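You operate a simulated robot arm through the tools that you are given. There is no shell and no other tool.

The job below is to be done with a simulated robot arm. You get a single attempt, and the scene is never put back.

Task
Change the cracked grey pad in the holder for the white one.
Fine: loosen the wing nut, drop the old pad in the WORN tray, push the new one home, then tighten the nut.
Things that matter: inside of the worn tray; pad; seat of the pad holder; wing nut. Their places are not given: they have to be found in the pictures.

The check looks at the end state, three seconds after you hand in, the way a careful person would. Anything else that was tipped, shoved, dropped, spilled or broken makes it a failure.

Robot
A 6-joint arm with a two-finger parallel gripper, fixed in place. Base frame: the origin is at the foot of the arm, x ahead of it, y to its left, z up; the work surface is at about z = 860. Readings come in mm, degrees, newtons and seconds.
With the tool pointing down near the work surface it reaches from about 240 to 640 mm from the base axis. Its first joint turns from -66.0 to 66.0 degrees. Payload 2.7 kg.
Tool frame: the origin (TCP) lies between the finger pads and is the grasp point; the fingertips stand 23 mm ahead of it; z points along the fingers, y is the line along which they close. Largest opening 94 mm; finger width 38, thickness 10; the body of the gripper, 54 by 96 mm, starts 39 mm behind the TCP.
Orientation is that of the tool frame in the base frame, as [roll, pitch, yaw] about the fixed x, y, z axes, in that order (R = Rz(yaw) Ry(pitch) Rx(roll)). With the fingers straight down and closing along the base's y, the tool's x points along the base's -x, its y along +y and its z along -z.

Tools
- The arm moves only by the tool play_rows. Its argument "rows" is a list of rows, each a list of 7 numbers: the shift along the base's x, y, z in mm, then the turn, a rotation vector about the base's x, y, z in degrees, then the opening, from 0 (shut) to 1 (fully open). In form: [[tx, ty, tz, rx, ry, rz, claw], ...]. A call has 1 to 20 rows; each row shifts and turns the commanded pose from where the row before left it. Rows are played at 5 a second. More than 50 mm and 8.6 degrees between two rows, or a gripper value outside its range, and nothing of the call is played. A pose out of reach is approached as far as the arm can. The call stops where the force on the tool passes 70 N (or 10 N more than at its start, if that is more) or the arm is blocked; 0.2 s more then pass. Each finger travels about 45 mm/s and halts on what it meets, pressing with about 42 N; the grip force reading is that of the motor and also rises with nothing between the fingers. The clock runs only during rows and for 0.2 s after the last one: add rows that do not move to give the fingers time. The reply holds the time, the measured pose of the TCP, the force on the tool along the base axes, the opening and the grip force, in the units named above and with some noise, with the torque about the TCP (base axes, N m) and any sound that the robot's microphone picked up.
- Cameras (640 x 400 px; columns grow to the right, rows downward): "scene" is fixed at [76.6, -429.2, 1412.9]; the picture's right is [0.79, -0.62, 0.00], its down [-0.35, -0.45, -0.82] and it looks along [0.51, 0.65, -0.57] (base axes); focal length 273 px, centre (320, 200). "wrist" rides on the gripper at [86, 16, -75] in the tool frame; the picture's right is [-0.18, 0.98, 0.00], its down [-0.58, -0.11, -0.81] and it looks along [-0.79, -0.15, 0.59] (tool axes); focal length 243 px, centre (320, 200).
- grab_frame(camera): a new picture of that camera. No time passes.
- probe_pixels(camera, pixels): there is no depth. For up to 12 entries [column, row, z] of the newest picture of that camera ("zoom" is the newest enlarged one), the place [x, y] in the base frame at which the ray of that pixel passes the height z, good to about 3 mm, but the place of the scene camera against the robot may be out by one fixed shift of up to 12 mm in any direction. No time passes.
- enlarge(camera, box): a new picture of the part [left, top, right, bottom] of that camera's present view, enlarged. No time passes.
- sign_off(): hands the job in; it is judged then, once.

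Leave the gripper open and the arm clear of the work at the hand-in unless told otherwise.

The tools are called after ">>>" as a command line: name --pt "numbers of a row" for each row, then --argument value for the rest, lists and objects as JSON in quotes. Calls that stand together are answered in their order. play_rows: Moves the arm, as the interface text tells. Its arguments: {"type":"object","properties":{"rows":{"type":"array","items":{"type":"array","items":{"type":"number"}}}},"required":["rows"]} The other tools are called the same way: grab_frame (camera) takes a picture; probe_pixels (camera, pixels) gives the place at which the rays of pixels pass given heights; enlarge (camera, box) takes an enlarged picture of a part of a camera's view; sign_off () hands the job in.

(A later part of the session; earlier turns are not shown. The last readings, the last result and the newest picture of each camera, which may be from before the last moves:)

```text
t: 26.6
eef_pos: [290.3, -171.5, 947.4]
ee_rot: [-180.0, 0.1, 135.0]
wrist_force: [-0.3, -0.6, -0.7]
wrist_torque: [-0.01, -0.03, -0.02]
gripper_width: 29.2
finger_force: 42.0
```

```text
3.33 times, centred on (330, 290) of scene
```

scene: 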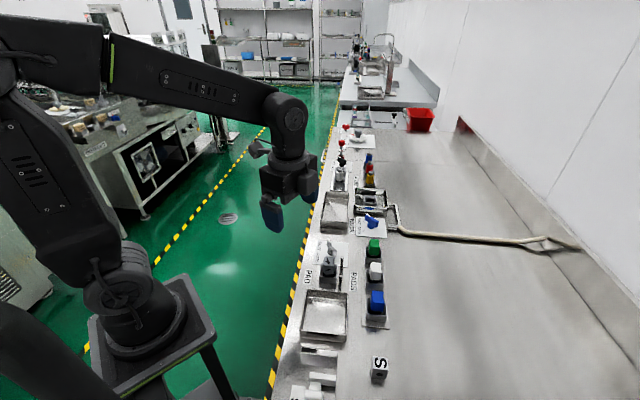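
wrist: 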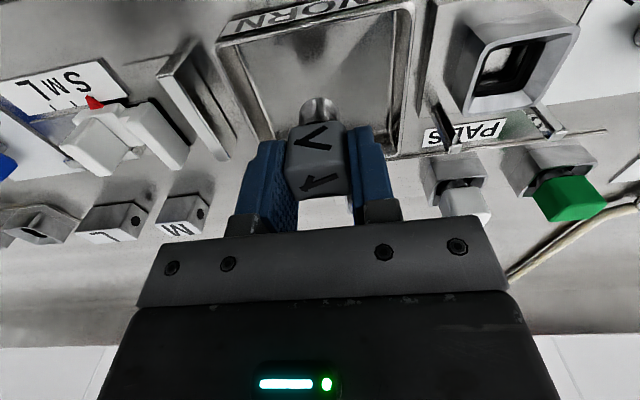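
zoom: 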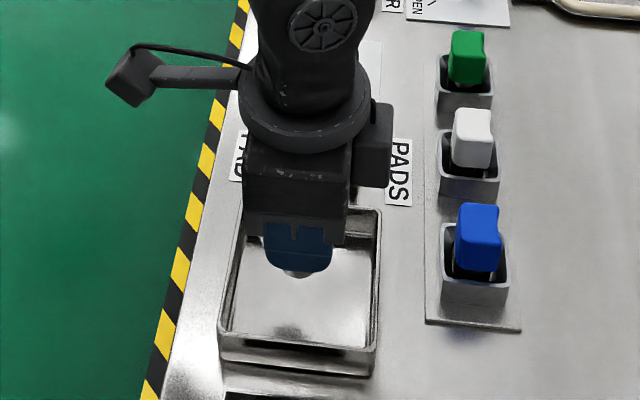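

The pad is over the tray. I'll lower 22 mm more in small rows and read the force.

>>> play_rows --pt "0 0 -10 0 0 0 0.15" --pt "0 0 -7 0 0 0 0.15" --pt "0 0 -5 0 0 0 0.15" --pt "0 0 0 0 0 0 0.15"

>>> enlarge --camera "wrist" --box '[220, 40, 420, 240]'

>>> enlarge --camera "scene" --box '[275, 250, 385, 350]'

```text
t: 27.6
eef_pos: [289.5, -172.1, 924.6]
ee_rot: [179.9, 0.1, 135.1]
wrist_force: [0.4, -0.4, -0.6]
wrist_torque: [-0.02, 0.04, 0.03]
gripper_width: 29.1
finger_force: 42.1
```

```text
2.00 times, centred on (320, 140) of wrist
```

zoom: 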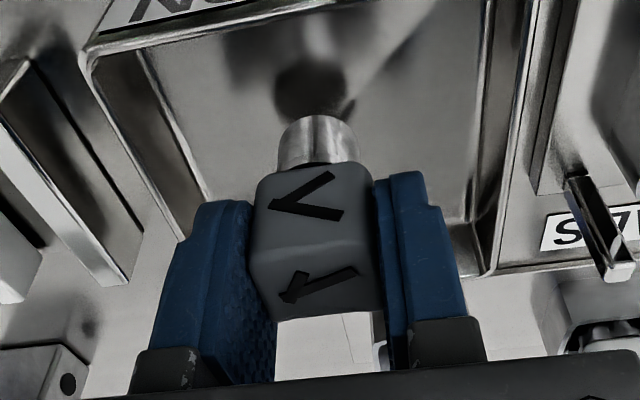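

```text
4.00 times, centred on (330, 300) of scene
```

zoom: 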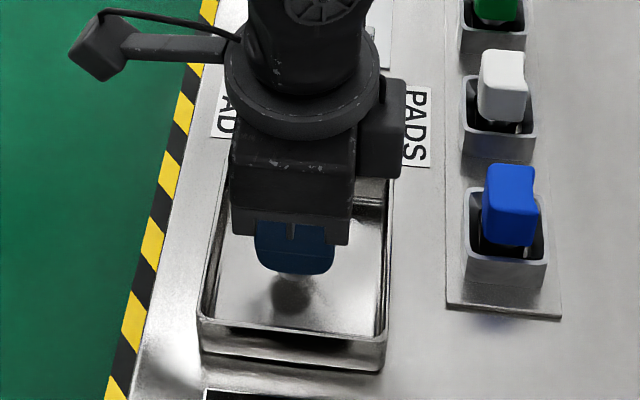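

The stem is still above the floor with no contact. I'll keep lowering in 3 mm steps.

>>> play_rows --pt "0 0 -4 0 0 0 0.15" --pt "0 0 -4 0 0 0 0.15" --pt "0 0 -3 0 0 0 0.15" --pt "0 0 0 0 0 0 0.15"

>>> enlarge --camera "wrist" --box '[220, 40, 420, 240]'

>>> enlarge --camera "scene" --box '[275, 250, 385, 350]'

```text
t: 28.6
eef_pos: [290.5, -172.4, 915.3]
ee_rot: [-180.0, 0.1, 135.1]
wrist_force: [-10.4, 6.0, 42.7]
wrist_torque: [0.38, 0.58, -0.01]
gripper_width: 29.1
finger_force: 42.4
```

```text
2.00 times, centred on (320, 140) of wrist
```

zoom: 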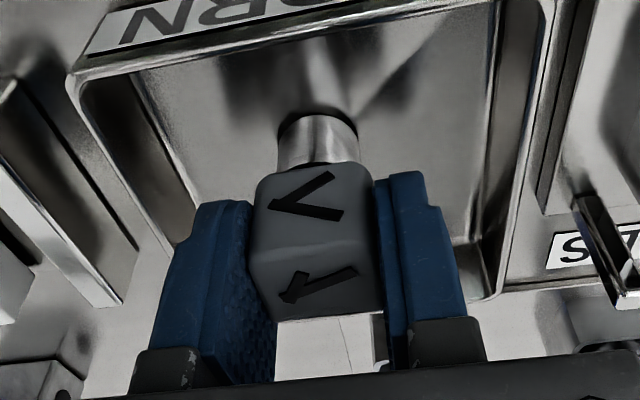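

```text
4.00 times, centred on (330, 300) of scene
```

zoom: 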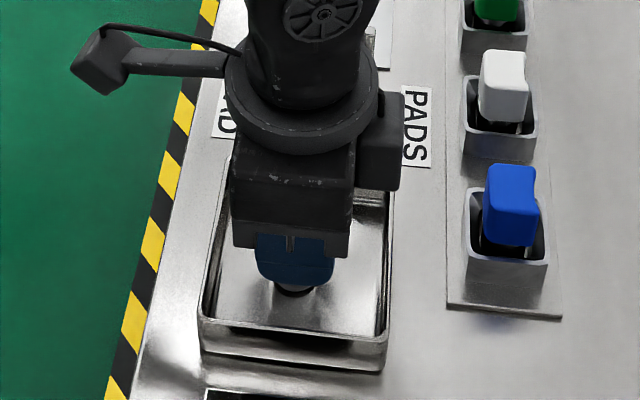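

The pad touches the tray floor at TCP ≈916 (42 N). I'll ease up 2.5 mm, open gently and rise.

>>> play_rows --pt "0 0 2 0 0 0 0.15" --pt "0 0 0 0 0 0 0.3" --pt "0 0 0 0 0 0 0.4" --pt "0 0 0 0 0 0 0.5" --pt "0 0 0 0 0 0 0.6" --pt "0 0 15 0 0 0 0.6" --pt "0 0 25 0 0 0 0.6" --pt "0 0 25 0 0 0 0.6" --pt "0 0 0 0 0 0 0.6"

>>> grab_frame --camera "wrist"

>>> enlarge --camera "scene" --box '[275, 250, 385, 350]'

```text
t: 30.6
eef_pos: [291.5, -171.4, 982.4]
ee_rot: [-180.0, 0.2, 135.1]
wrist_force: [0.3, 0.0, 0.2]
wrist_torque: [0.02, -0.02, -0.02]
gripper_width: 56.4
finger_force: 0.1
```

```text
taken
```

wrist: 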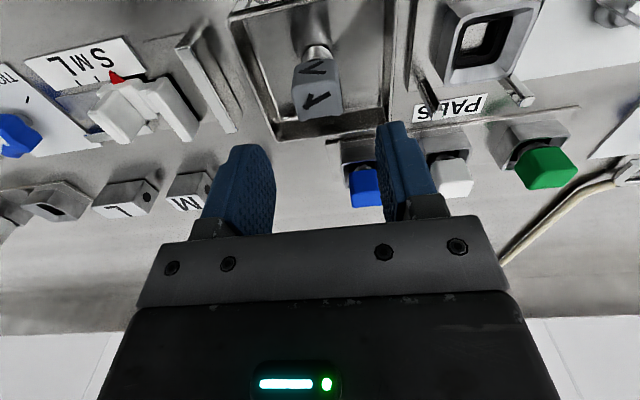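

```text
4.00 times, centred on (330, 300) of scene
```

zoom: 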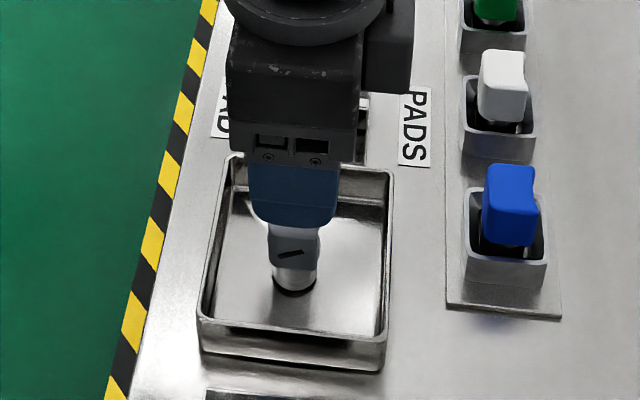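

The grey pad stands upright inside the WORN tray. Next I hover above the white pad (estimated (443,-173)), keeping yaw 135 and staying high.

>>> play_rows --pt "0 0 5 0 0 0 0.7" --pt "37 0 0 0 0 0 0.7" --pt "37 0 0 0 0 0 0.7" --pt "37 0 0 0 0 0 0.7" --pt "37 0 0 0 0 0 0.7" --pt "0 0 0 0 0 0 0.7" --pt "0 0 0 0 0 0 0.7"

>>> grab_frame --camera "wrist"

>>> enlarge --camera "wrist" --box '[220, 0, 420, 150]'

>>> enlarge --camera "scene" --box '[275, 240, 385, 350]'

```text
t: 32.2
eef_pos: [437.2, -173.9, 984.7]
ee_rot: [-180.0, 0.0, 135.1]
wrist_force: [0.2, -0.2, -0.1]
wrist_torque: [0.01, 0.0, -0.01]
gripper_width: 65.9
finger_force: 0.1
```

```text
taken
```

wrist: 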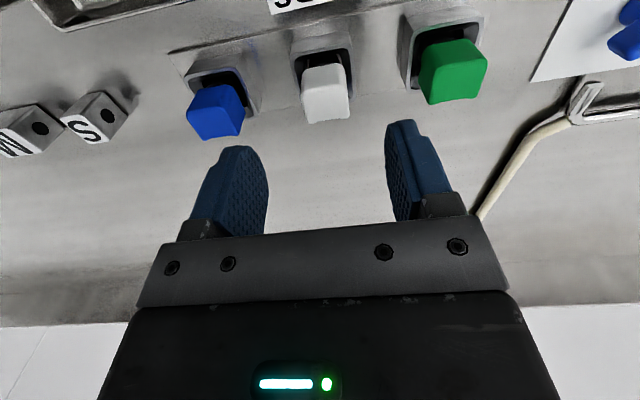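

```text
2.67 times, centred on (320, 75) of wrist
```

zoom: 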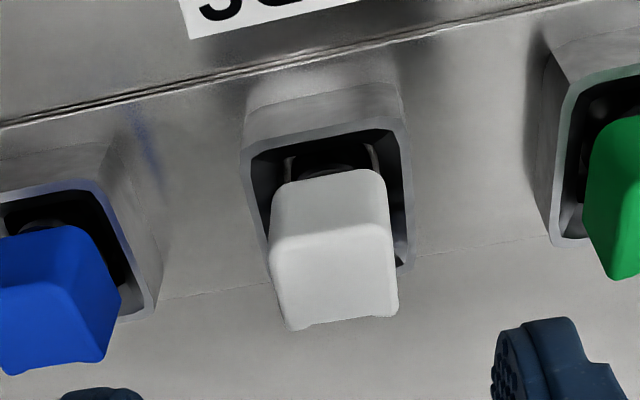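

```text
3.64 times, centred on (330, 295) of scene
```

zoom: 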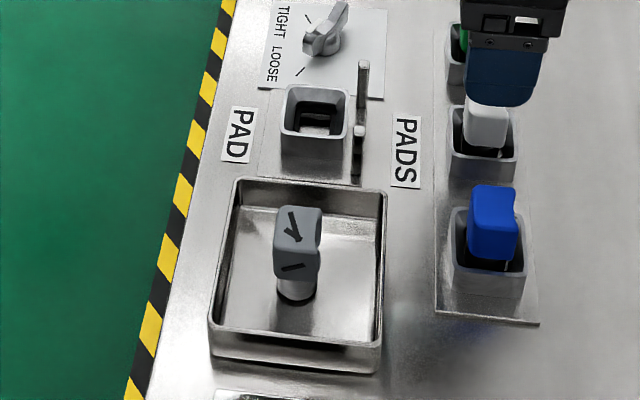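

The white pad has the same orientation (notch on the far side) as the grey one. I'll probe its top corners and holder rim.

>>> probe_pixels --camera "zoom" --pixels '[[270, 240, 910], [391, 225, 910], [290, 325, 910], [398, 312, 910], [270, 240, 915], [391, 225, 915], [290, 325, 915], [398, 312, 915], [242, 150, 890], [410, 130, 890], [412, 262, 890]]'

```text
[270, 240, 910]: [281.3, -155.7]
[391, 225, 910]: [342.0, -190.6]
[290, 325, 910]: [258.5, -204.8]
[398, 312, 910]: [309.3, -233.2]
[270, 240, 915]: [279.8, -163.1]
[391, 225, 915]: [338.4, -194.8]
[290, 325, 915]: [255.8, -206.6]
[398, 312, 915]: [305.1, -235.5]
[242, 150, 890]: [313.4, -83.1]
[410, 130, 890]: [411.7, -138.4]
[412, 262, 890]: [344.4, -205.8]
```

The newest zoom was the scene one, so those numbers are not usable. I'll re-probe with wrist-picture pixels.

>>> probe_pixels --camera "wrist" --pixels '[[301.3, 90, 912], [346.6, 84.4, 912], [308.8, 121.8, 912], [349.2, 117, 912], [301.3, 90, 917], [346.6, 84.4, 917], [308.8, 121.8, 917], [349.2, 117, 917], [290.8, 56.3, 890], [353.7, 48.8, 890], [354.5, 98.2, 890]]'

```text
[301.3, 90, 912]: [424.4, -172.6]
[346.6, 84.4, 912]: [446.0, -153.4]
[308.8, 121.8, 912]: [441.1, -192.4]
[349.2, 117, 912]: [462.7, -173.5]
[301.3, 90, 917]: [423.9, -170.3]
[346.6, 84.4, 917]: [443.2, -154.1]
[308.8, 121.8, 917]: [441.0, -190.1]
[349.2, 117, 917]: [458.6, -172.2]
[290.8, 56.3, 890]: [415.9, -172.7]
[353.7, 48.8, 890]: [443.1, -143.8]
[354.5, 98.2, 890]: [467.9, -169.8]
```

White pad centre is about s=191, u=435. I'll place the TCP at about (440,-170) and descend to z≈935 for a closer look.

>>> play_rows --pt "1.2 2 -17 0 0 0 0.62" --pt "1.2 2 -17 0 0 0 0.62" --pt "0 0 -16 0 0 0 0.62" --pt "0 0 0 0 0 0 0.62" --pt "0 0 0 0 0 0 0.62"

>>> grab_frame --camera "wrist"

>>> enlarge --camera "wrist" --box '[220, 60, 420, 240]'

```text
t: 33.4
eef_pos: [441.3, -168.9, 934.4]
ee_rot: [-179.9, 0.0, 135.1]
wrist_force: [-0.1, -0.4, -0.6]
wrist_torque: [-0.01, 0.01, 0.03]
gripper_width: 58.3
finger_force: 0.0
```

```text
taken
```

wrist: 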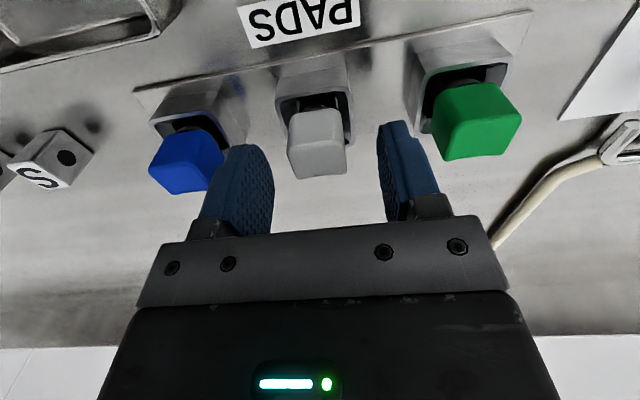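

```text
2.22 times, centred on (320, 150) of wrist
```

zoom: 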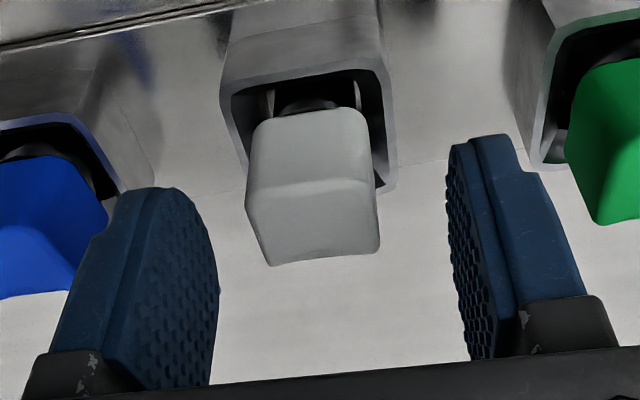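

The pad sits about 2.5 mm toward -s of the finger centre. I'll correct and descend to z≈923.

>>> play_rows --pt "-1.8 -1.8 -4 0 0 0 0.62" --pt "0 0 -7 0 0 0 0.62" --pt "0 0 0 0 0 0 0.62" --pt "0 0 0 0 0 0 0.62"

>>> enlarge --camera "wrist" --box '[220, 60, 420, 240]'

>>> enlarge --camera "scene" --box '[320, 220, 430, 320]'

```text
t: 34.4
eef_pos: [438.6, -171.2, 924.7]
ee_rot: [-179.8, 0.2, 135.1]
wrist_force: [0.7, 1.3, -0.4]
wrist_torque: [-0.03, 0.0, 0.02]
gripper_width: 58.4
finger_force: 0.1
```

```text
2.22 times, centred on (320, 150) of wrist
```

zoom: 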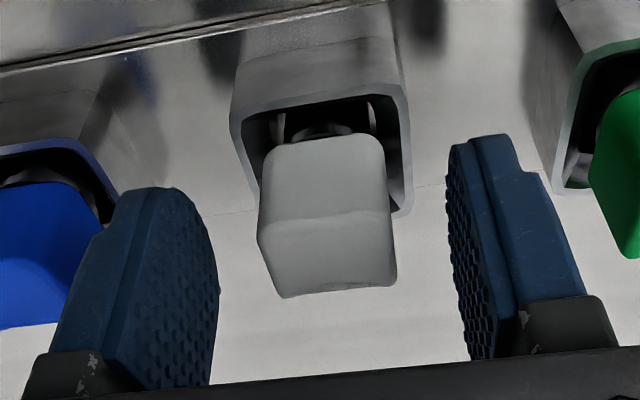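

```text
4.00 times, centred on (375, 270) of scene
```

zoom: 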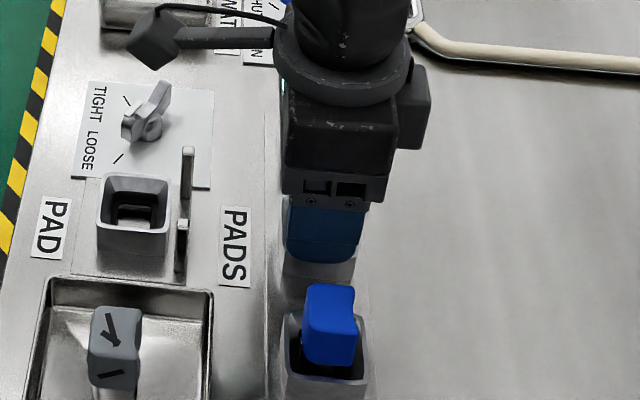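

The view now matches, within a pixel, the grey-pad view at the same height, so the geometry transfers directly. I'll descend 3.5 mm and close.

>>> play_rows --pt "0.4 0.4 -3.5 0 0 0 0.6" --pt "0 0 0 0 0 0 0.45" --pt "0 0 0 0 0 0 0.35" --pt "0 0 0 0 0 0 0.25" --pt "0 0 0 0 0 0 0.2" --pt "0 0 0 0 0 0 0.2" --pt "0 0 0 0 0 0 0.2"

>>> enlarge --camera "wrist" --box '[220, 60, 420, 240]'

```text
t: 36.0
eef_pos: [438.6, -169.5, 920.8]
ee_rot: [-180.0, 0.1, 135.1]
wrist_force: [0.1, 0.3, 0.6]
wrist_torque: [0.05, 0.0, -0.02]
gripper_width: 29.1
finger_force: 41.4
```

```text
2.22 times, centred on (320, 150) of wrist
```

zoom: 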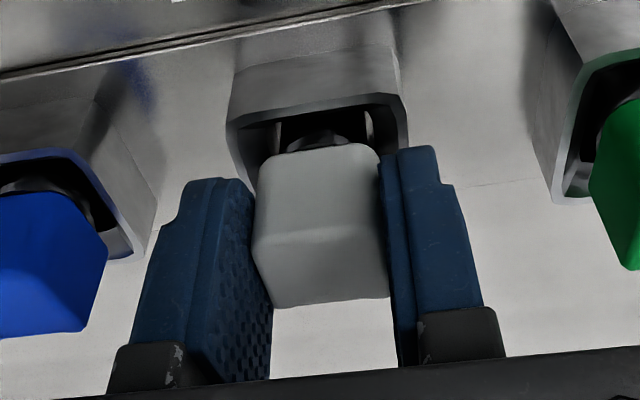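

White pad gripped at 29.1 mm. Lifting straight up.

>>> play_rows --pt "0 0 4 0 0 0 0.15" --pt "0 0 8 0 0 0 0.15" --pt "0 0 12 0 0 0 0.15" --pt "0 0 18 0 0 0 0.15" --pt "0 0 20 0 0 0 0.15" --pt "0 0 0 0 0 0 0.15"

>>> grab_frame --camera "wrist"

>>> enlarge --camera "wrist" --box '[220, 40, 420, 240]'

>>> enlarge --camera "scene" --box '[300, 220, 410, 320]'

```text
t: 37.4
eef_pos: [438.5, -168.6, 982.5]
ee_rot: [-179.9, 0.2, 135.0]
wrist_force: [0.0, -0.4, -0.4]
wrist_torque: [0.02, 0.01, 0.03]
gripper_width: 29.2
finger_force: 41.6
```

```text
taken
```

wrist: 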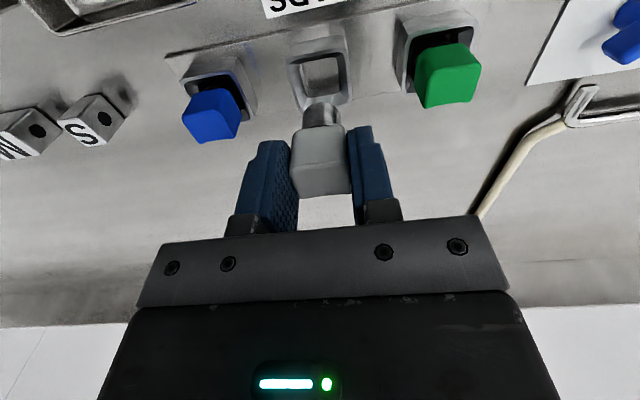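

```text
2.00 times, centred on (320, 140) of wrist
```

zoom: 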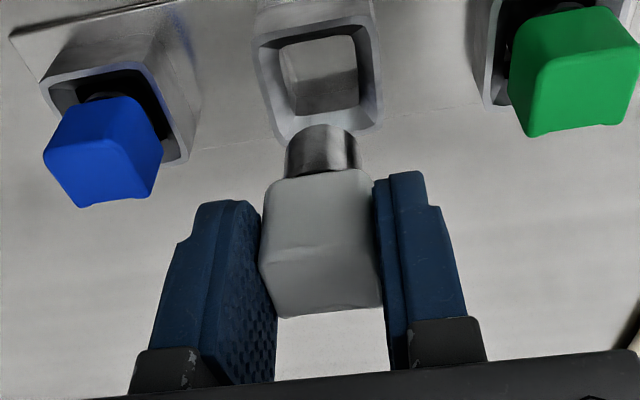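

```text
4.00 times, centred on (355, 270) of scene
```

zoom: 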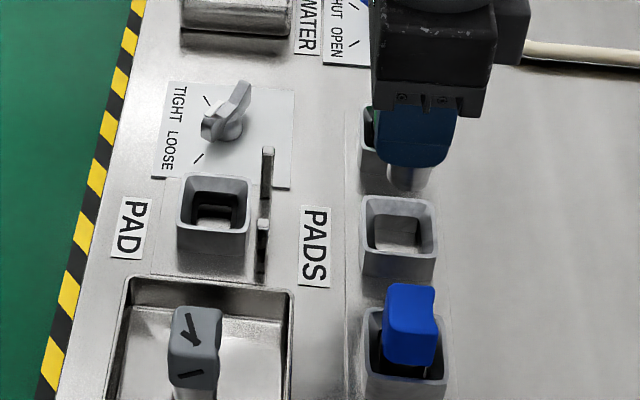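

The white pad is held like the grey one, stem below. By my commanded offsets, the holder lies (-72.6, +73) from here. I'll move over it at this height (stem bottom ≈930, clear of the posts at 903) and look.

>>> play_rows --pt "-18.15 18.25 0 0 0 0 0.15" --pt "-18.15 18.25 0 0 0 0 0.15" --pt "-18.15 18.25 0 0 0 0 0.15" --pt "-18.15 18.25 0 0 0 0 0.15" --pt "0 0 0 0 0 0 0.15" --pt "0 0 -12 0 0 0 0.15" --pt "0 0 0 0 0 0 0.15"

>>> grab_frame --camera "wrist"

>>> enlarge --camera "wrist" --box '[220, 40, 420, 240]'

>>> enlarge --camera "scene" --box '[290, 220, 380, 295]'

```text
t: 39.0
eef_pos: [366.1, -96.3, 971.0]
ee_rot: [-180.0, 0.2, 135.1]
wrist_force: [0.3, 0.8, -0.9]
wrist_torque: [0.01, -0.02, -0.03]
gripper_width: 28.9
finger_force: 41.8
```

```text
taken
```

wrist: 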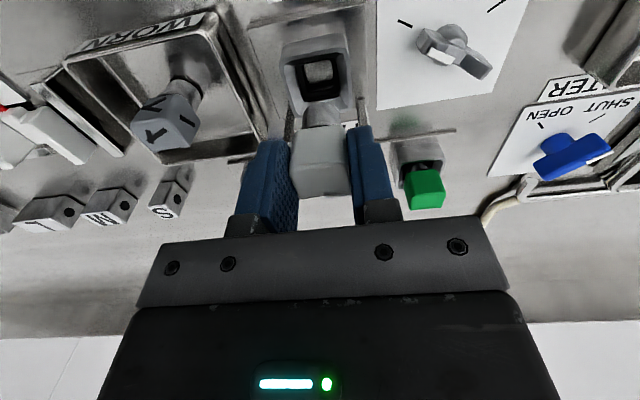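

```text
2.00 times, centred on (320, 140) of wrist
```

zoom: 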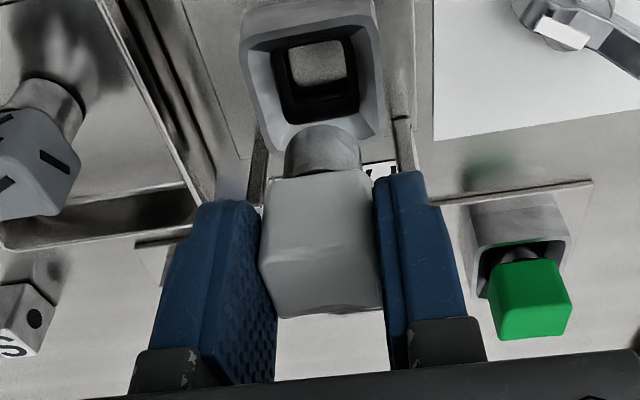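

```text
5.33 times, centred on (335, 258) of scene
```

zoom: 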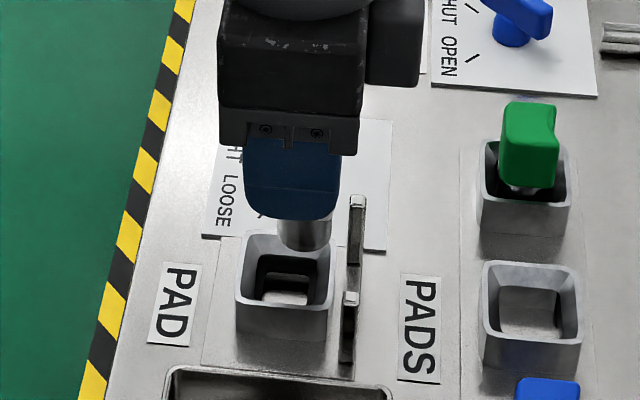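

The holder view matches the earlier one, but in the scene view the white pad's stem is at col ~304 against the hole's ~287 (grey's was at 287). So the white pad sits several mm further +u, and a bit lower, in the hand than the grey did. I'll enlarge more to measure it precisely.

>>> enlarge --camera "scene" --box '[312, 244, 352, 274]'

>>> enlarge --camera "wrist" --box '[270, 30, 380, 130]'

```text
13.33 times, centred on (332, 259) of scene
```

zoom: 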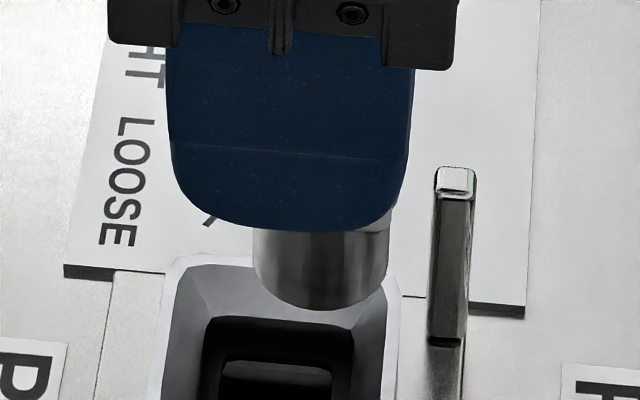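

```text
4.00 times, centred on (325, 80) of wrist
```

zoom: 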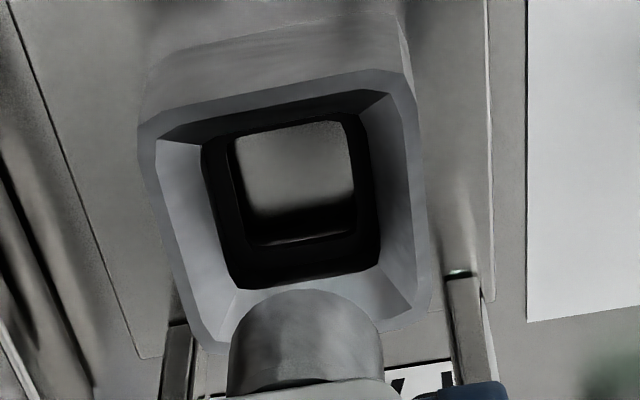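

The scene measurement says the stem is ≈8 mm too far in +u relative to the hole, and about 7 mm lower in the hand than grey was. I'll shift the TCP by (-5.5,+5.5) and re-check.

>>> play_rows --pt "-5.5 5.5 0 0 0 0 0.15" --pt "0 0 0 0 0 0 0.15" --pt "0 0 0 0 0 0 0.15"

>>> enlarge --camera "scene" --box '[308, 244, 356, 280]'

>>> enlarge --camera "wrist" --box '[270, 30, 380, 130]'

```text
t: 39.8
eef_pos: [361.0, -90.7, 971.1]
ee_rot: [180.0, 0.1, 135.1]
wrist_force: [-0.1, -0.1, -0.4]
wrist_torque: [-0.03, -0.01, 0.0]
gripper_width: 29.2
finger_force: 41.4
```

```text
11.11 times, centred on (332, 262) of scene
```

zoom: 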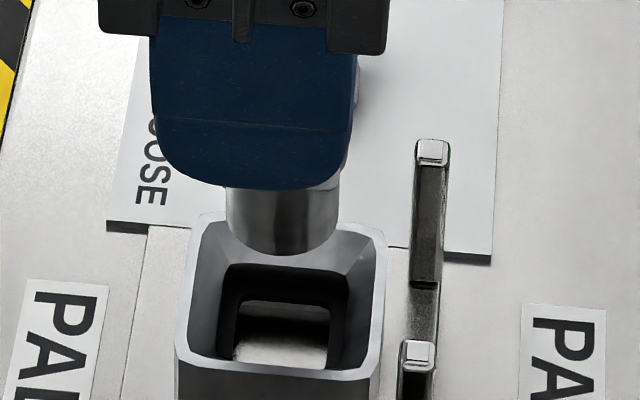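

```text
4.00 times, centred on (325, 80) of wrist
```

zoom: 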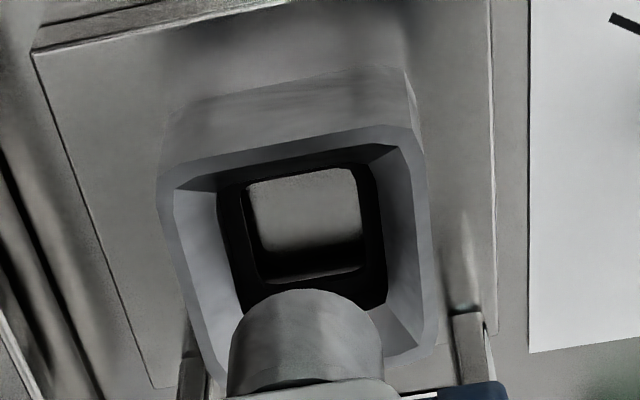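

In the scene the stem centre (col ~283) lines up with the hole centre (~284), and in the wrist view it lines up along the row too. I'll descend slowly 22 mm into the funnel and watch the force.

>>> play_rows --pt "0 0 -8 0 0 0 0.15" --pt "0 0 -6 0 0 0 0.15" --pt "0 0 -4 0 0 0 0.15" --pt "0 0 -4 0 0 0 0.15" --pt "0 0 0 0 0 0 0.15"

>>> enlarge --camera "scene" --box '[308, 244, 356, 280]'

>>> enlarge --camera "wrist" --box '[270, 50, 380, 150]'

```text
t: 41.0
eef_pos: [361.5, -90.7, 948.1]
ee_rot: [-179.9, 0.1, 135.1]
wrist_force: [-0.3, -0.2, -0.6]
wrist_torque: [0.0, 0.0, -0.01]
gripper_width: 29.3
finger_force: 42.3
```

```text
11.11 times, centred on (332, 262) of scene
```

zoom: 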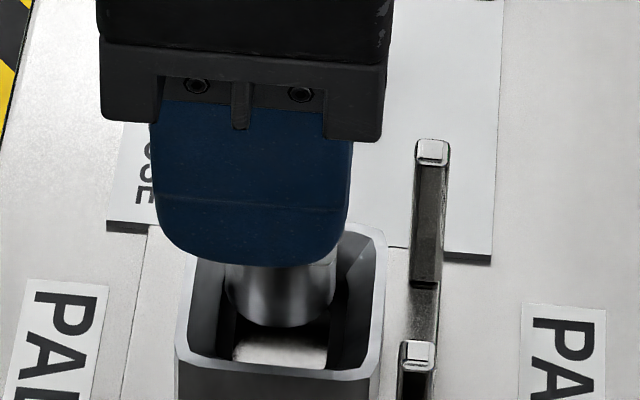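

```text
4.00 times, centred on (325, 100) of wrist
```

zoom: 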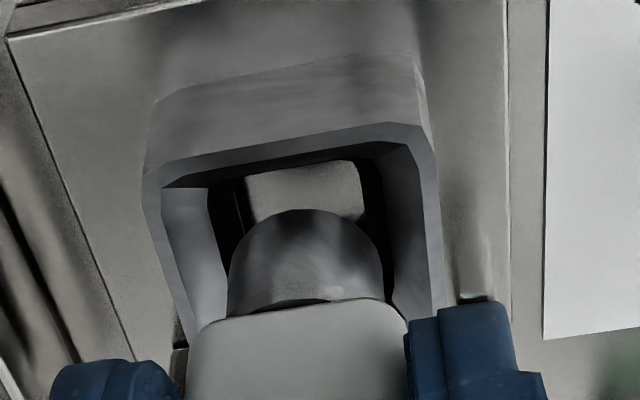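

The stem is in the funnel, no contact, about 1 mm toward -u. I'll nudge +0.7 mm in u and continue down 14 mm.

>>> play_rows --pt "0.5 -0.5 -4 0 0 0 0.15" --pt "0 0 -4 0 0 0 0.15" --pt "0 0 -3 0 0 0 0.15" --pt "0 0 -3 0 0 0 0.15" --pt "0 0 0 0 0 0 0.15"

>>> enlarge --camera "scene" --box '[308, 244, 356, 280]'

>>> enlarge --camera "wrist" --box '[220, 60, 420, 240]'

```text
t: 42.2
eef_pos: [361.1, -92.8, 935.4]
ee_rot: [-180.0, 0.1, 135.1]
wrist_force: [-1.4, -0.1, 2.5]
wrist_torque: [-0.02, -0.02, 0.04]
gripper_width: 29.4
finger_force: 42.5
```

```text
11.11 times, centred on (332, 262) of scene
```

zoom: 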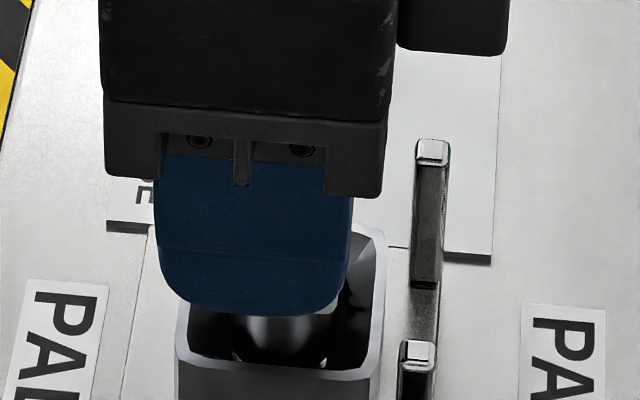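

```text
2.22 times, centred on (320, 150) of wrist
```

zoom: 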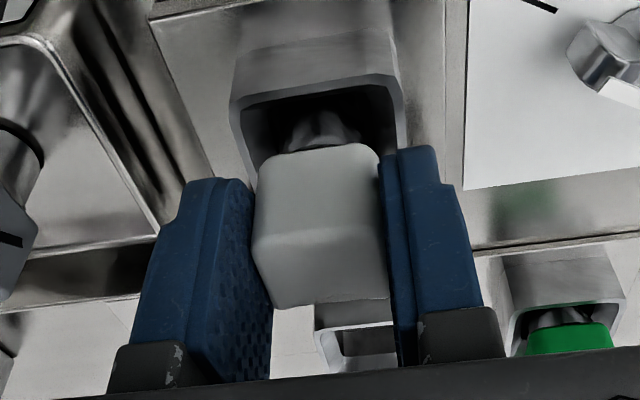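

A slight drag (2.5 N) has begun at z=935; home should be near 928. I'll continue in 1.5–2 mm steps.

>>> play_rows --pt "0 0 -2 0 0 0 0.15" --pt "0 0 -2 0 0 0 0.15" --pt "0 0 0 0 0 0 0.15"

>>> enlarge --camera "wrist" --box '[220, 60, 420, 240]'

```text
t: 43.0
eef_pos: [361.5, -92.5, 930.7]
ee_rot: [-179.9, 0.2, 135.1]
wrist_force: [-0.8, -0.2, -0.8]
wrist_torque: [0.01, 0.0, -0.01]
gripper_width: 29.4
finger_force: 41.8
```

```text
2.22 times, centred on (320, 150) of wrist
```

zoom: 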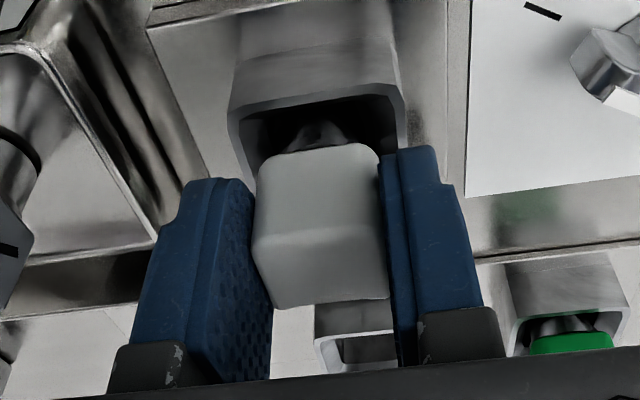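

No resistance at 930.7. Continuing down in small steps until a firm stop.

>>> play_rows --pt "0 0 -1.5 0 0 0 0.15" --pt "0 0 -1.5 0 0 0 0.15" --pt "0 0 -1.5 0 0 0 0.15" --pt "0 0 0 0 0 0 0.15"

>>> enlarge --camera "wrist" --box '[220, 60, 420, 240]'

```text
t: 44.0
eef_pos: [359.9, -92.0, 928.7]
ee_rot: [-180.0, 0.2, 135.1]
wrist_force: [-6.9, -1.7, 27.8]
wrist_torque: [-0.06, 0.37, -0.04]
gripper_width: 29.3
finger_force: 42.1
```

```text
2.22 times, centred on (320, 150) of wrist
```

zoom: 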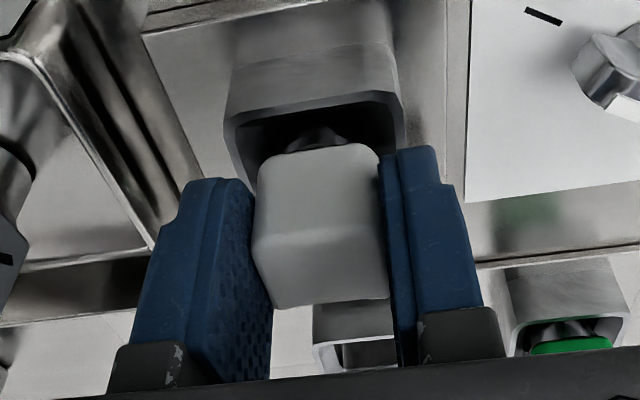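

Firm contact at z=928.7 (28 N), the predicted home height. I'll press a bit more to confirm it's bottomed.

>>> play_rows --pt "0 0 -1.2 0 0 0 0.15" --pt "0 0 -1.2 0 0 0 0.15" --pt "0 0 0 0 0 0 0.15"

>>> enlarge --camera "wrist" --box '[220, 60, 420, 240]'

```text
t: 44.8
eef_pos: [362.4, -92.6, 928.4]
ee_rot: [179.8, 0.4, 135.0]
wrist_force: [-20.7, 3.7, 64.9]
wrist_torque: [-0.18, 0.34, -0.08]
gripper_width: 29.2
finger_force: 42.0
```

```text
2.22 times, centred on (320, 150) of wrist
```

zoom: 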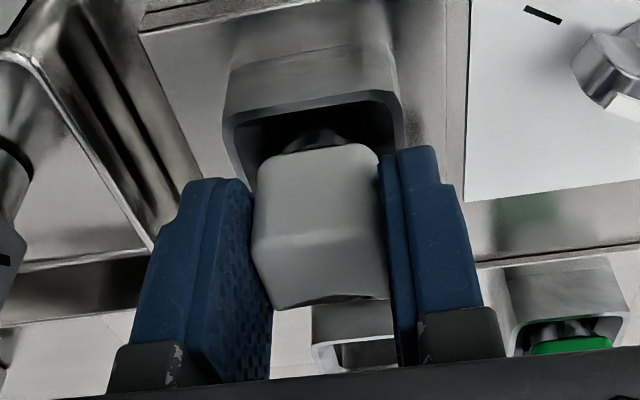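

It's solidly bottomed (65 N with no motion). I'll relieve the push, open gently, rise, and inspect.

>>> play_rows --pt "0 0 2.5 0 0 0 0.15" --pt "0 0 1.7 0 0 0 0.15" --pt "0 0 0 0 0 0 0.3" --pt "0 0 0 0 0 0 0.4" --pt "0 0 0 0 0 0 0.5" --pt "0 0 0 0 0 0 0.6" --pt "0 0 10 0 0 0 0.6" --pt "0 0 25 0 0 0 0.6" --pt "0 0 0 0 0 0 0.6"

>>> grab_frame --camera "wrist"

>>> enlarge --camera "wrist" --box '[220, 30, 420, 180]'

>>> enlarge --camera "scene" --box '[290, 220, 380, 295]'

```text
t: 46.8
eef_pos: [362.0, -92.2, 963.1]
ee_rot: [-179.8, 0.2, 135.1]
wrist_force: [-0.5, 0.3, -0.8]
wrist_torque: [0.0, 0.01, -0.01]
gripper_width: 56.3
finger_force: 0.1
```

```text
taken
```

wrist: 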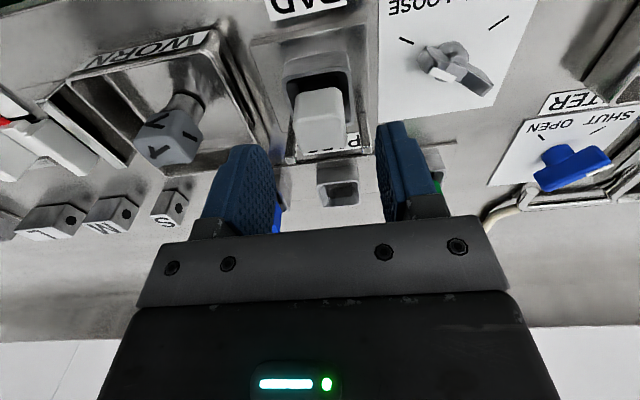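

```text
2.67 times, centred on (320, 105) of wrist
```

zoom: 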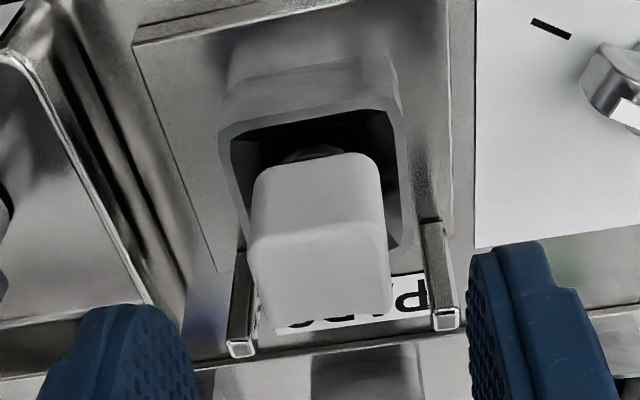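

```text
5.33 times, centred on (335, 258) of scene
```

zoom: 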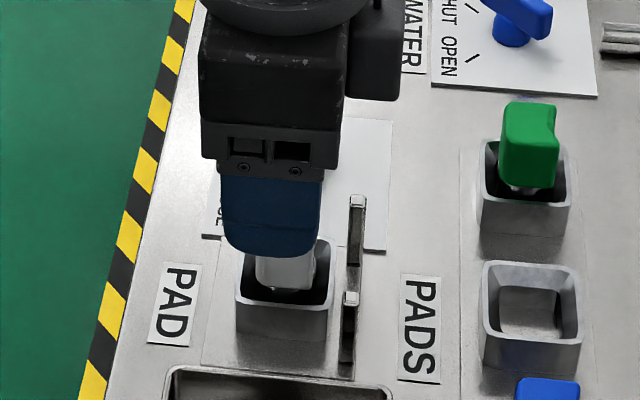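

The white pad is seated with the same geometry as the grey one was. Next I go back to the nut: rise, rotate to yaw 195 and position over it at about (426,-35), z≈960.

>>> play_rows --pt "0 0 20 0 0 0 0.7" --pt "8 7.2 0 0 0 7.5 0.7" --pt "8 7.2 0 0 0 7.5 0.7" --pt "8 7.2 0 0 0 7.5 0.7" --pt "8 7.2 0 0 0 7.5 0.6" --pt "8 7.2 0 0 0 7.5 0.5" --pt "8 7.2 0 0 0 7.5 0.5" --pt "8 7.2 0 0 0 7.5 0.5" --pt "8 7.2 -20 0 0 7.5 0.5" --pt "0 0 0 0 0 0 0.5" --pt "0 0 0 0 0 0 0.5"

>>> grab_frame --camera "wrist"

>>> enlarge --camera "wrist" --box '[230, 40, 410, 160]'

>>> enlarge --camera "scene" --box '[290, 220, 380, 295]'

```text
t: 49.2
eef_pos: [426.6, -33.8, 963.1]
ee_rot: [180.0, 0.1, -164.9]
wrist_force: [0.0, -0.3, 0.1]
wrist_torque: [-0.03, -0.02, 0.0]
gripper_width: 47.0
finger_force: 0.1
```

```text
taken
```

wrist: 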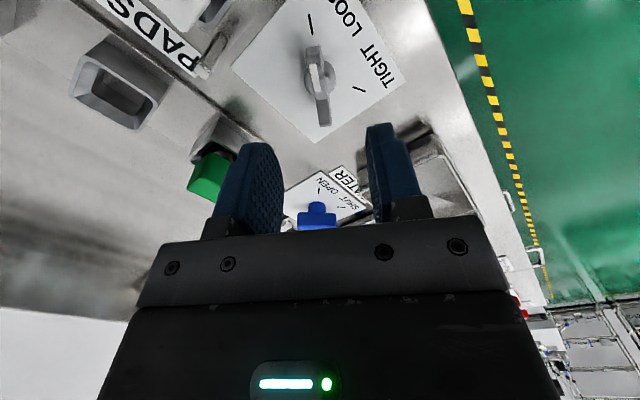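

```text
3.33 times, centred on (320, 100) of wrist
```

zoom: 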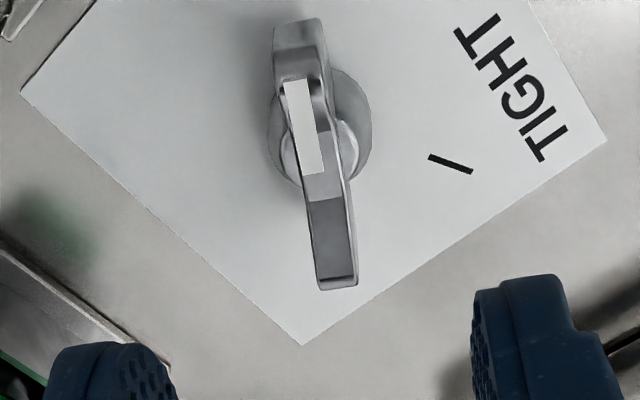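

```text
5.33 times, centred on (335, 258) of scene
```

zoom: 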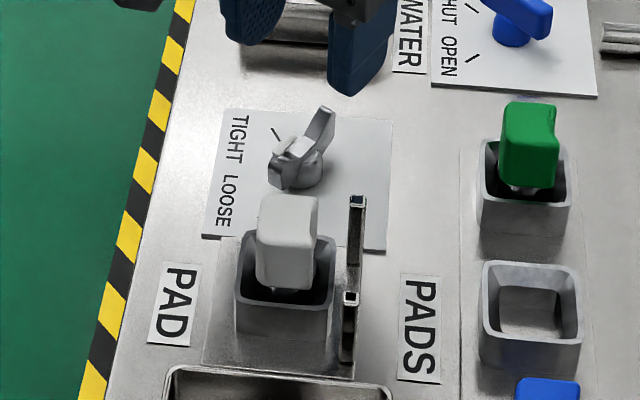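

The white pad sits exactly where the grey one did in the scene view. The nut blade is centred between the fingers. I'll descend to z≈901 and close on the blade.

>>> play_rows --pt "-0.2 -0.8 -20 0 0 0 0.5" --pt "0 0 -20 0 0 0 0.5" --pt "0 0 -14 0 0 0 0.5" --pt "0 0 -8 0 0 0 0.45" --pt "0 0 0 0 0 0 0.35" --pt "0 0 0 0 0 0 0.25" --pt "0 0 0 0 0 0 0.15" --pt "0 0 0 0 0 0 0.05" --pt "0 0 0 0 0 0 0.05" --pt "0 0 0 0 0 0 0.05"

>>> enlarge --camera "wrist" --box '[230, 60, 410, 240]'

```text
t: 51.4
eef_pos: [424.4, -34.3, 902.6]
ee_rot: [-180.0, 0.0, -165.0]
wrist_force: [1.3, 0.1, -1.6]
wrist_torque: [0.12, -0.14, -0.03]
gripper_width: 8.7
finger_force: 45.5
```

```text
2.22 times, centred on (320, 150) of wrist
```

zoom: 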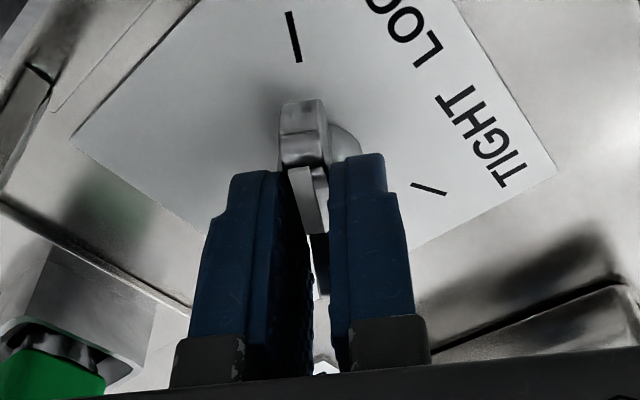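

The blade is gripped with almost no residual force. I'll turn clockwise back toward TIGHT: 56° first.

>>> play_rows --pt "0 0 0 0 0 -8 0.05" --pt "0 0 0 0 0 -8 0.05" --pt "0 0 0 0 0 -8 0.05" --pt "0 0 0 0 0 -8 0.05" --pt "0 0 0 0 0 -8 0.05" --pt "0 0 0 0 0 -8 0.05" --pt "0 0 0 0 0 -8 0.05" --pt "0 0 0 0 0 0 0.05"

>>> enlarge --camera "wrist" --box '[230, 60, 410, 240]'

```text
t: 53.2
eef_pos: [426.1, -33.9, 901.9]
ee_rot: [-180.0, 0.1, 139.1]
wrist_force: [-9.9, 29.5, 23.9]
wrist_torque: [0.64, 0.38, 0.02]
gripper_width: 9.0
finger_force: 45.4
```

```text
2.22 times, centred on (320, 150) of wrist
```

zoom: 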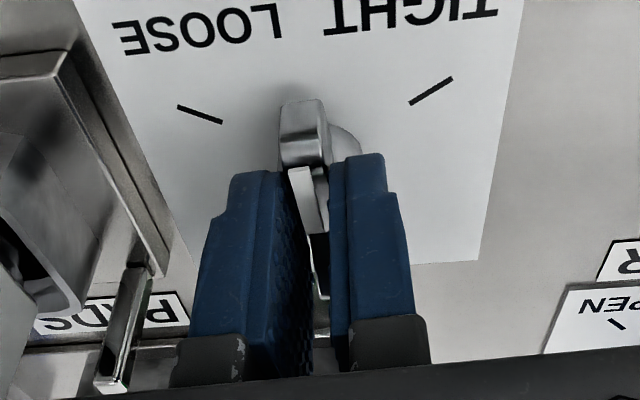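

Turning smoothly. The lateral force grew to ~30 N, so I'll relieve it (+1.3 y, +1 z) and turn another 40°.

>>> play_rows --pt "-0.4 1.3 1 0 0 0 0.05" --pt "0 0 0 0 0 -8 0.05" --pt "0 0 0 0 0 -8 0.05" --pt "0 0 0 0 0 -8 0.05" --pt "0 0 0 0 0 -8 0.05" --pt "0 0 0 0 0 -8 0.05" --pt "0 0 0 0 0 0 0.05"

>>> enlarge --camera "wrist" --box '[230, 60, 410, 240]'

```text
t: 54.8
eef_pos: [426.3, -32.5, 901.9]
ee_rot: [179.9, 0.1, 99.1]
wrist_force: [20.6, 23.9, -18.6]
wrist_torque: [-0.44, -0.25, 0.01]
gripper_width: 9.0
finger_force: 44.8
```

```text
2.22 times, centred on (320, 150) of wrist
```

zoom: 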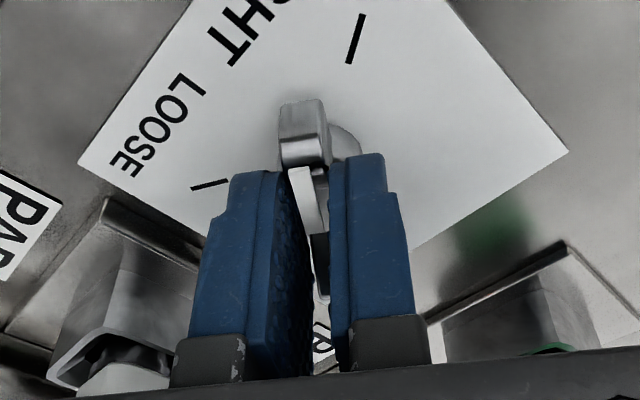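

It's at 99°; TIGHT is at 75°. I'll relieve (+1 x, +0.8 y, -0.8 z) and turn the last 24°.

>>> play_rows --pt "1 0.8 -0.8 0 0 0 0.05" --pt "0 0 0 0 0 -8 0.05" --pt "0 0 0 0 0 -8 0.05" --pt "0 0 0 0 0 -8 0.05" --pt "0 0 0 0 0 0 0.05"

>>> enlarge --camera "wrist" --box '[230, 60, 410, 240]'

```text
t: 56.0
eef_pos: [425.6, -33.2, 902.3]
ee_rot: [-180.0, 0.1, 75.0]
wrist_force: [13.9, 16.5, -2.5]
wrist_torque: [-1.02, 0.23, 0.02]
gripper_width: 8.9
finger_force: 44.9
```

```text
2.22 times, centred on (320, 150) of wrist
```

zoom: 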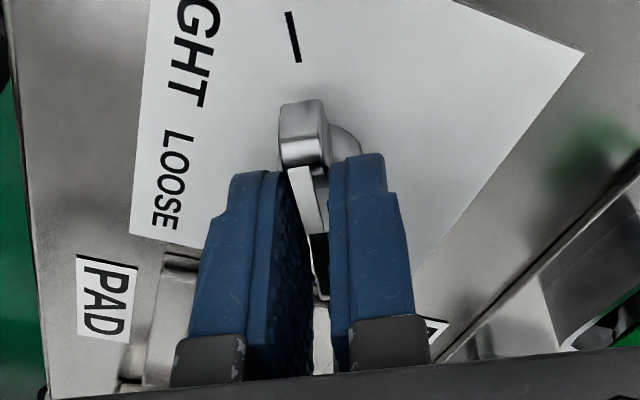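

The blade and TIGHT mark are back in exactly the starting picture. I'll relax the lateral force, open, and rise well clear.

>>> play_rows --pt "0.7 0.8 0 0 0 0 0.05" --pt "0 0 0 0 0 0 0.2" --pt "0 0 0 0 0 0 0.4" --pt "0 0 0 0 0 0 0.5" --pt "0 0 20 0 0 0 0.5" --pt "0 0 30 0 0 0 0.6" --pt "0 0 10 0 0 0 0.8" --pt "0 0 0 0 0 0 1"

>>> grab_frame --camera "wrist"

>>> enlarge --camera "wrist" --box '[230, 10, 410, 130]'

```text
t: 57.8
eef_pos: [426.9, -33.6, 964.1]
ee_rot: [-179.9, 0.1, 75.0]
wrist_force: [-0.3, -0.8, 0.8]
wrist_torque: [-0.02, 0.01, -0.01]
gripper_width: 94.3
finger_force: 0.1
```

```text
taken
```

wrist: 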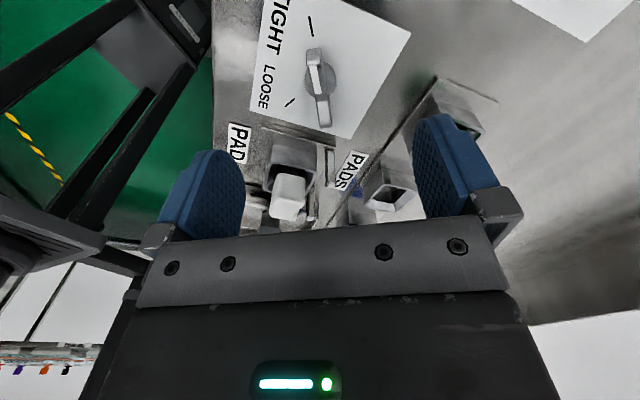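

```text
3.33 times, centred on (320, 70) of wrist
```

zoom: 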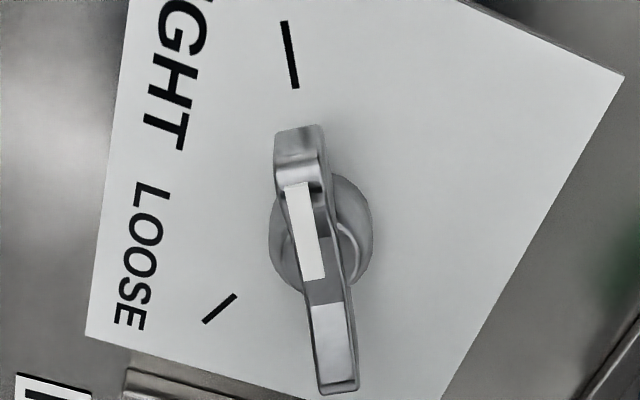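

The nut points at TIGHT. I'll raise the arm and retreat well clear, then do a final check.

>>> play_rows --pt "0 0 40 0 0 0 1" --pt "0 0 40 0 0 0 1" --pt "0 0 40 0 0 0 1" --pt "0 0 40 0 0 7 1" --pt "-5 15 30 0 0 8 1" --pt "-5 20 30 0 0 8 1" --pt "-5 20 10 0 0 8 1" --pt "0 0 0 0 0 0 1" --pt "0 0 0 0 0 0 1"

>>> grab_frame --camera "scene"

>>> enlarge --camera "scene" --box '[280, 220, 420, 340]'

>>> enlarge --camera "scene" --box '[290, 220, 380, 295]'

```text
t: 59.8
eef_pos: [409.5, 20.4, 1192.4]
ee_rot: [-180.0, 0.1, 106.2]
wrist_force: [0.5, -0.1, 0.2]
wrist_torque: [0.0, -0.02, 0.02]
gripper_width: 93.8
finger_force: 0.1
```

```text
taken
```

scene: 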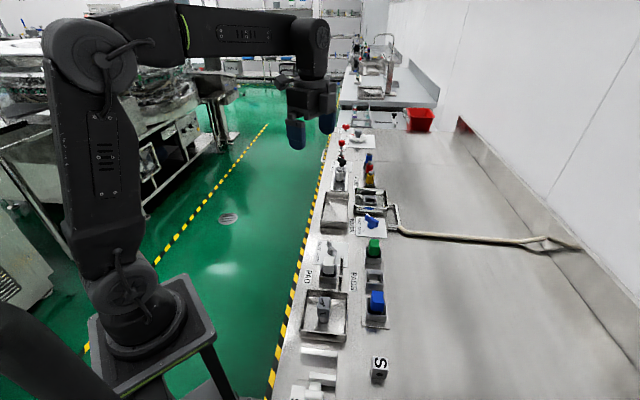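

```text
3.33 times, centred on (350, 280) of scene
```

zoom: 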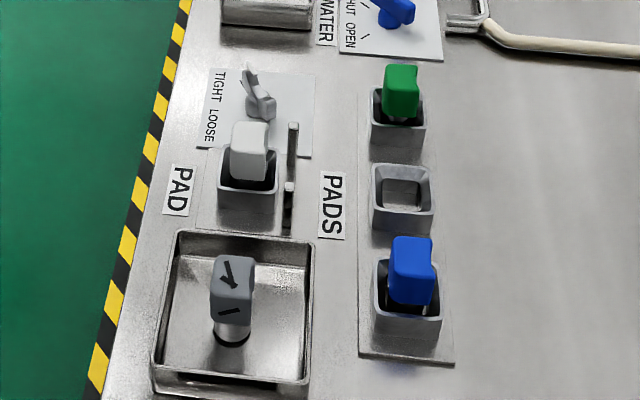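

```text
5.33 times, centred on (335, 258) of scene
```

zoom: 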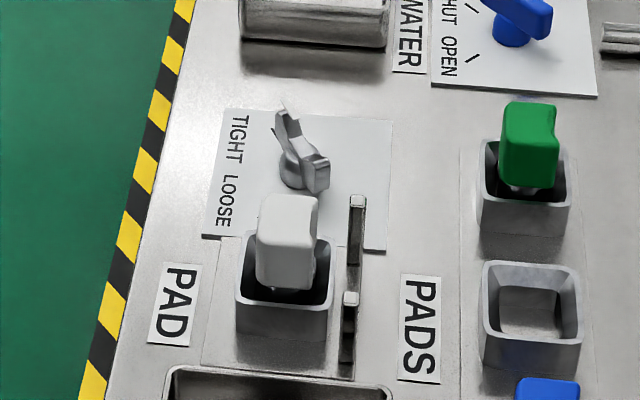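

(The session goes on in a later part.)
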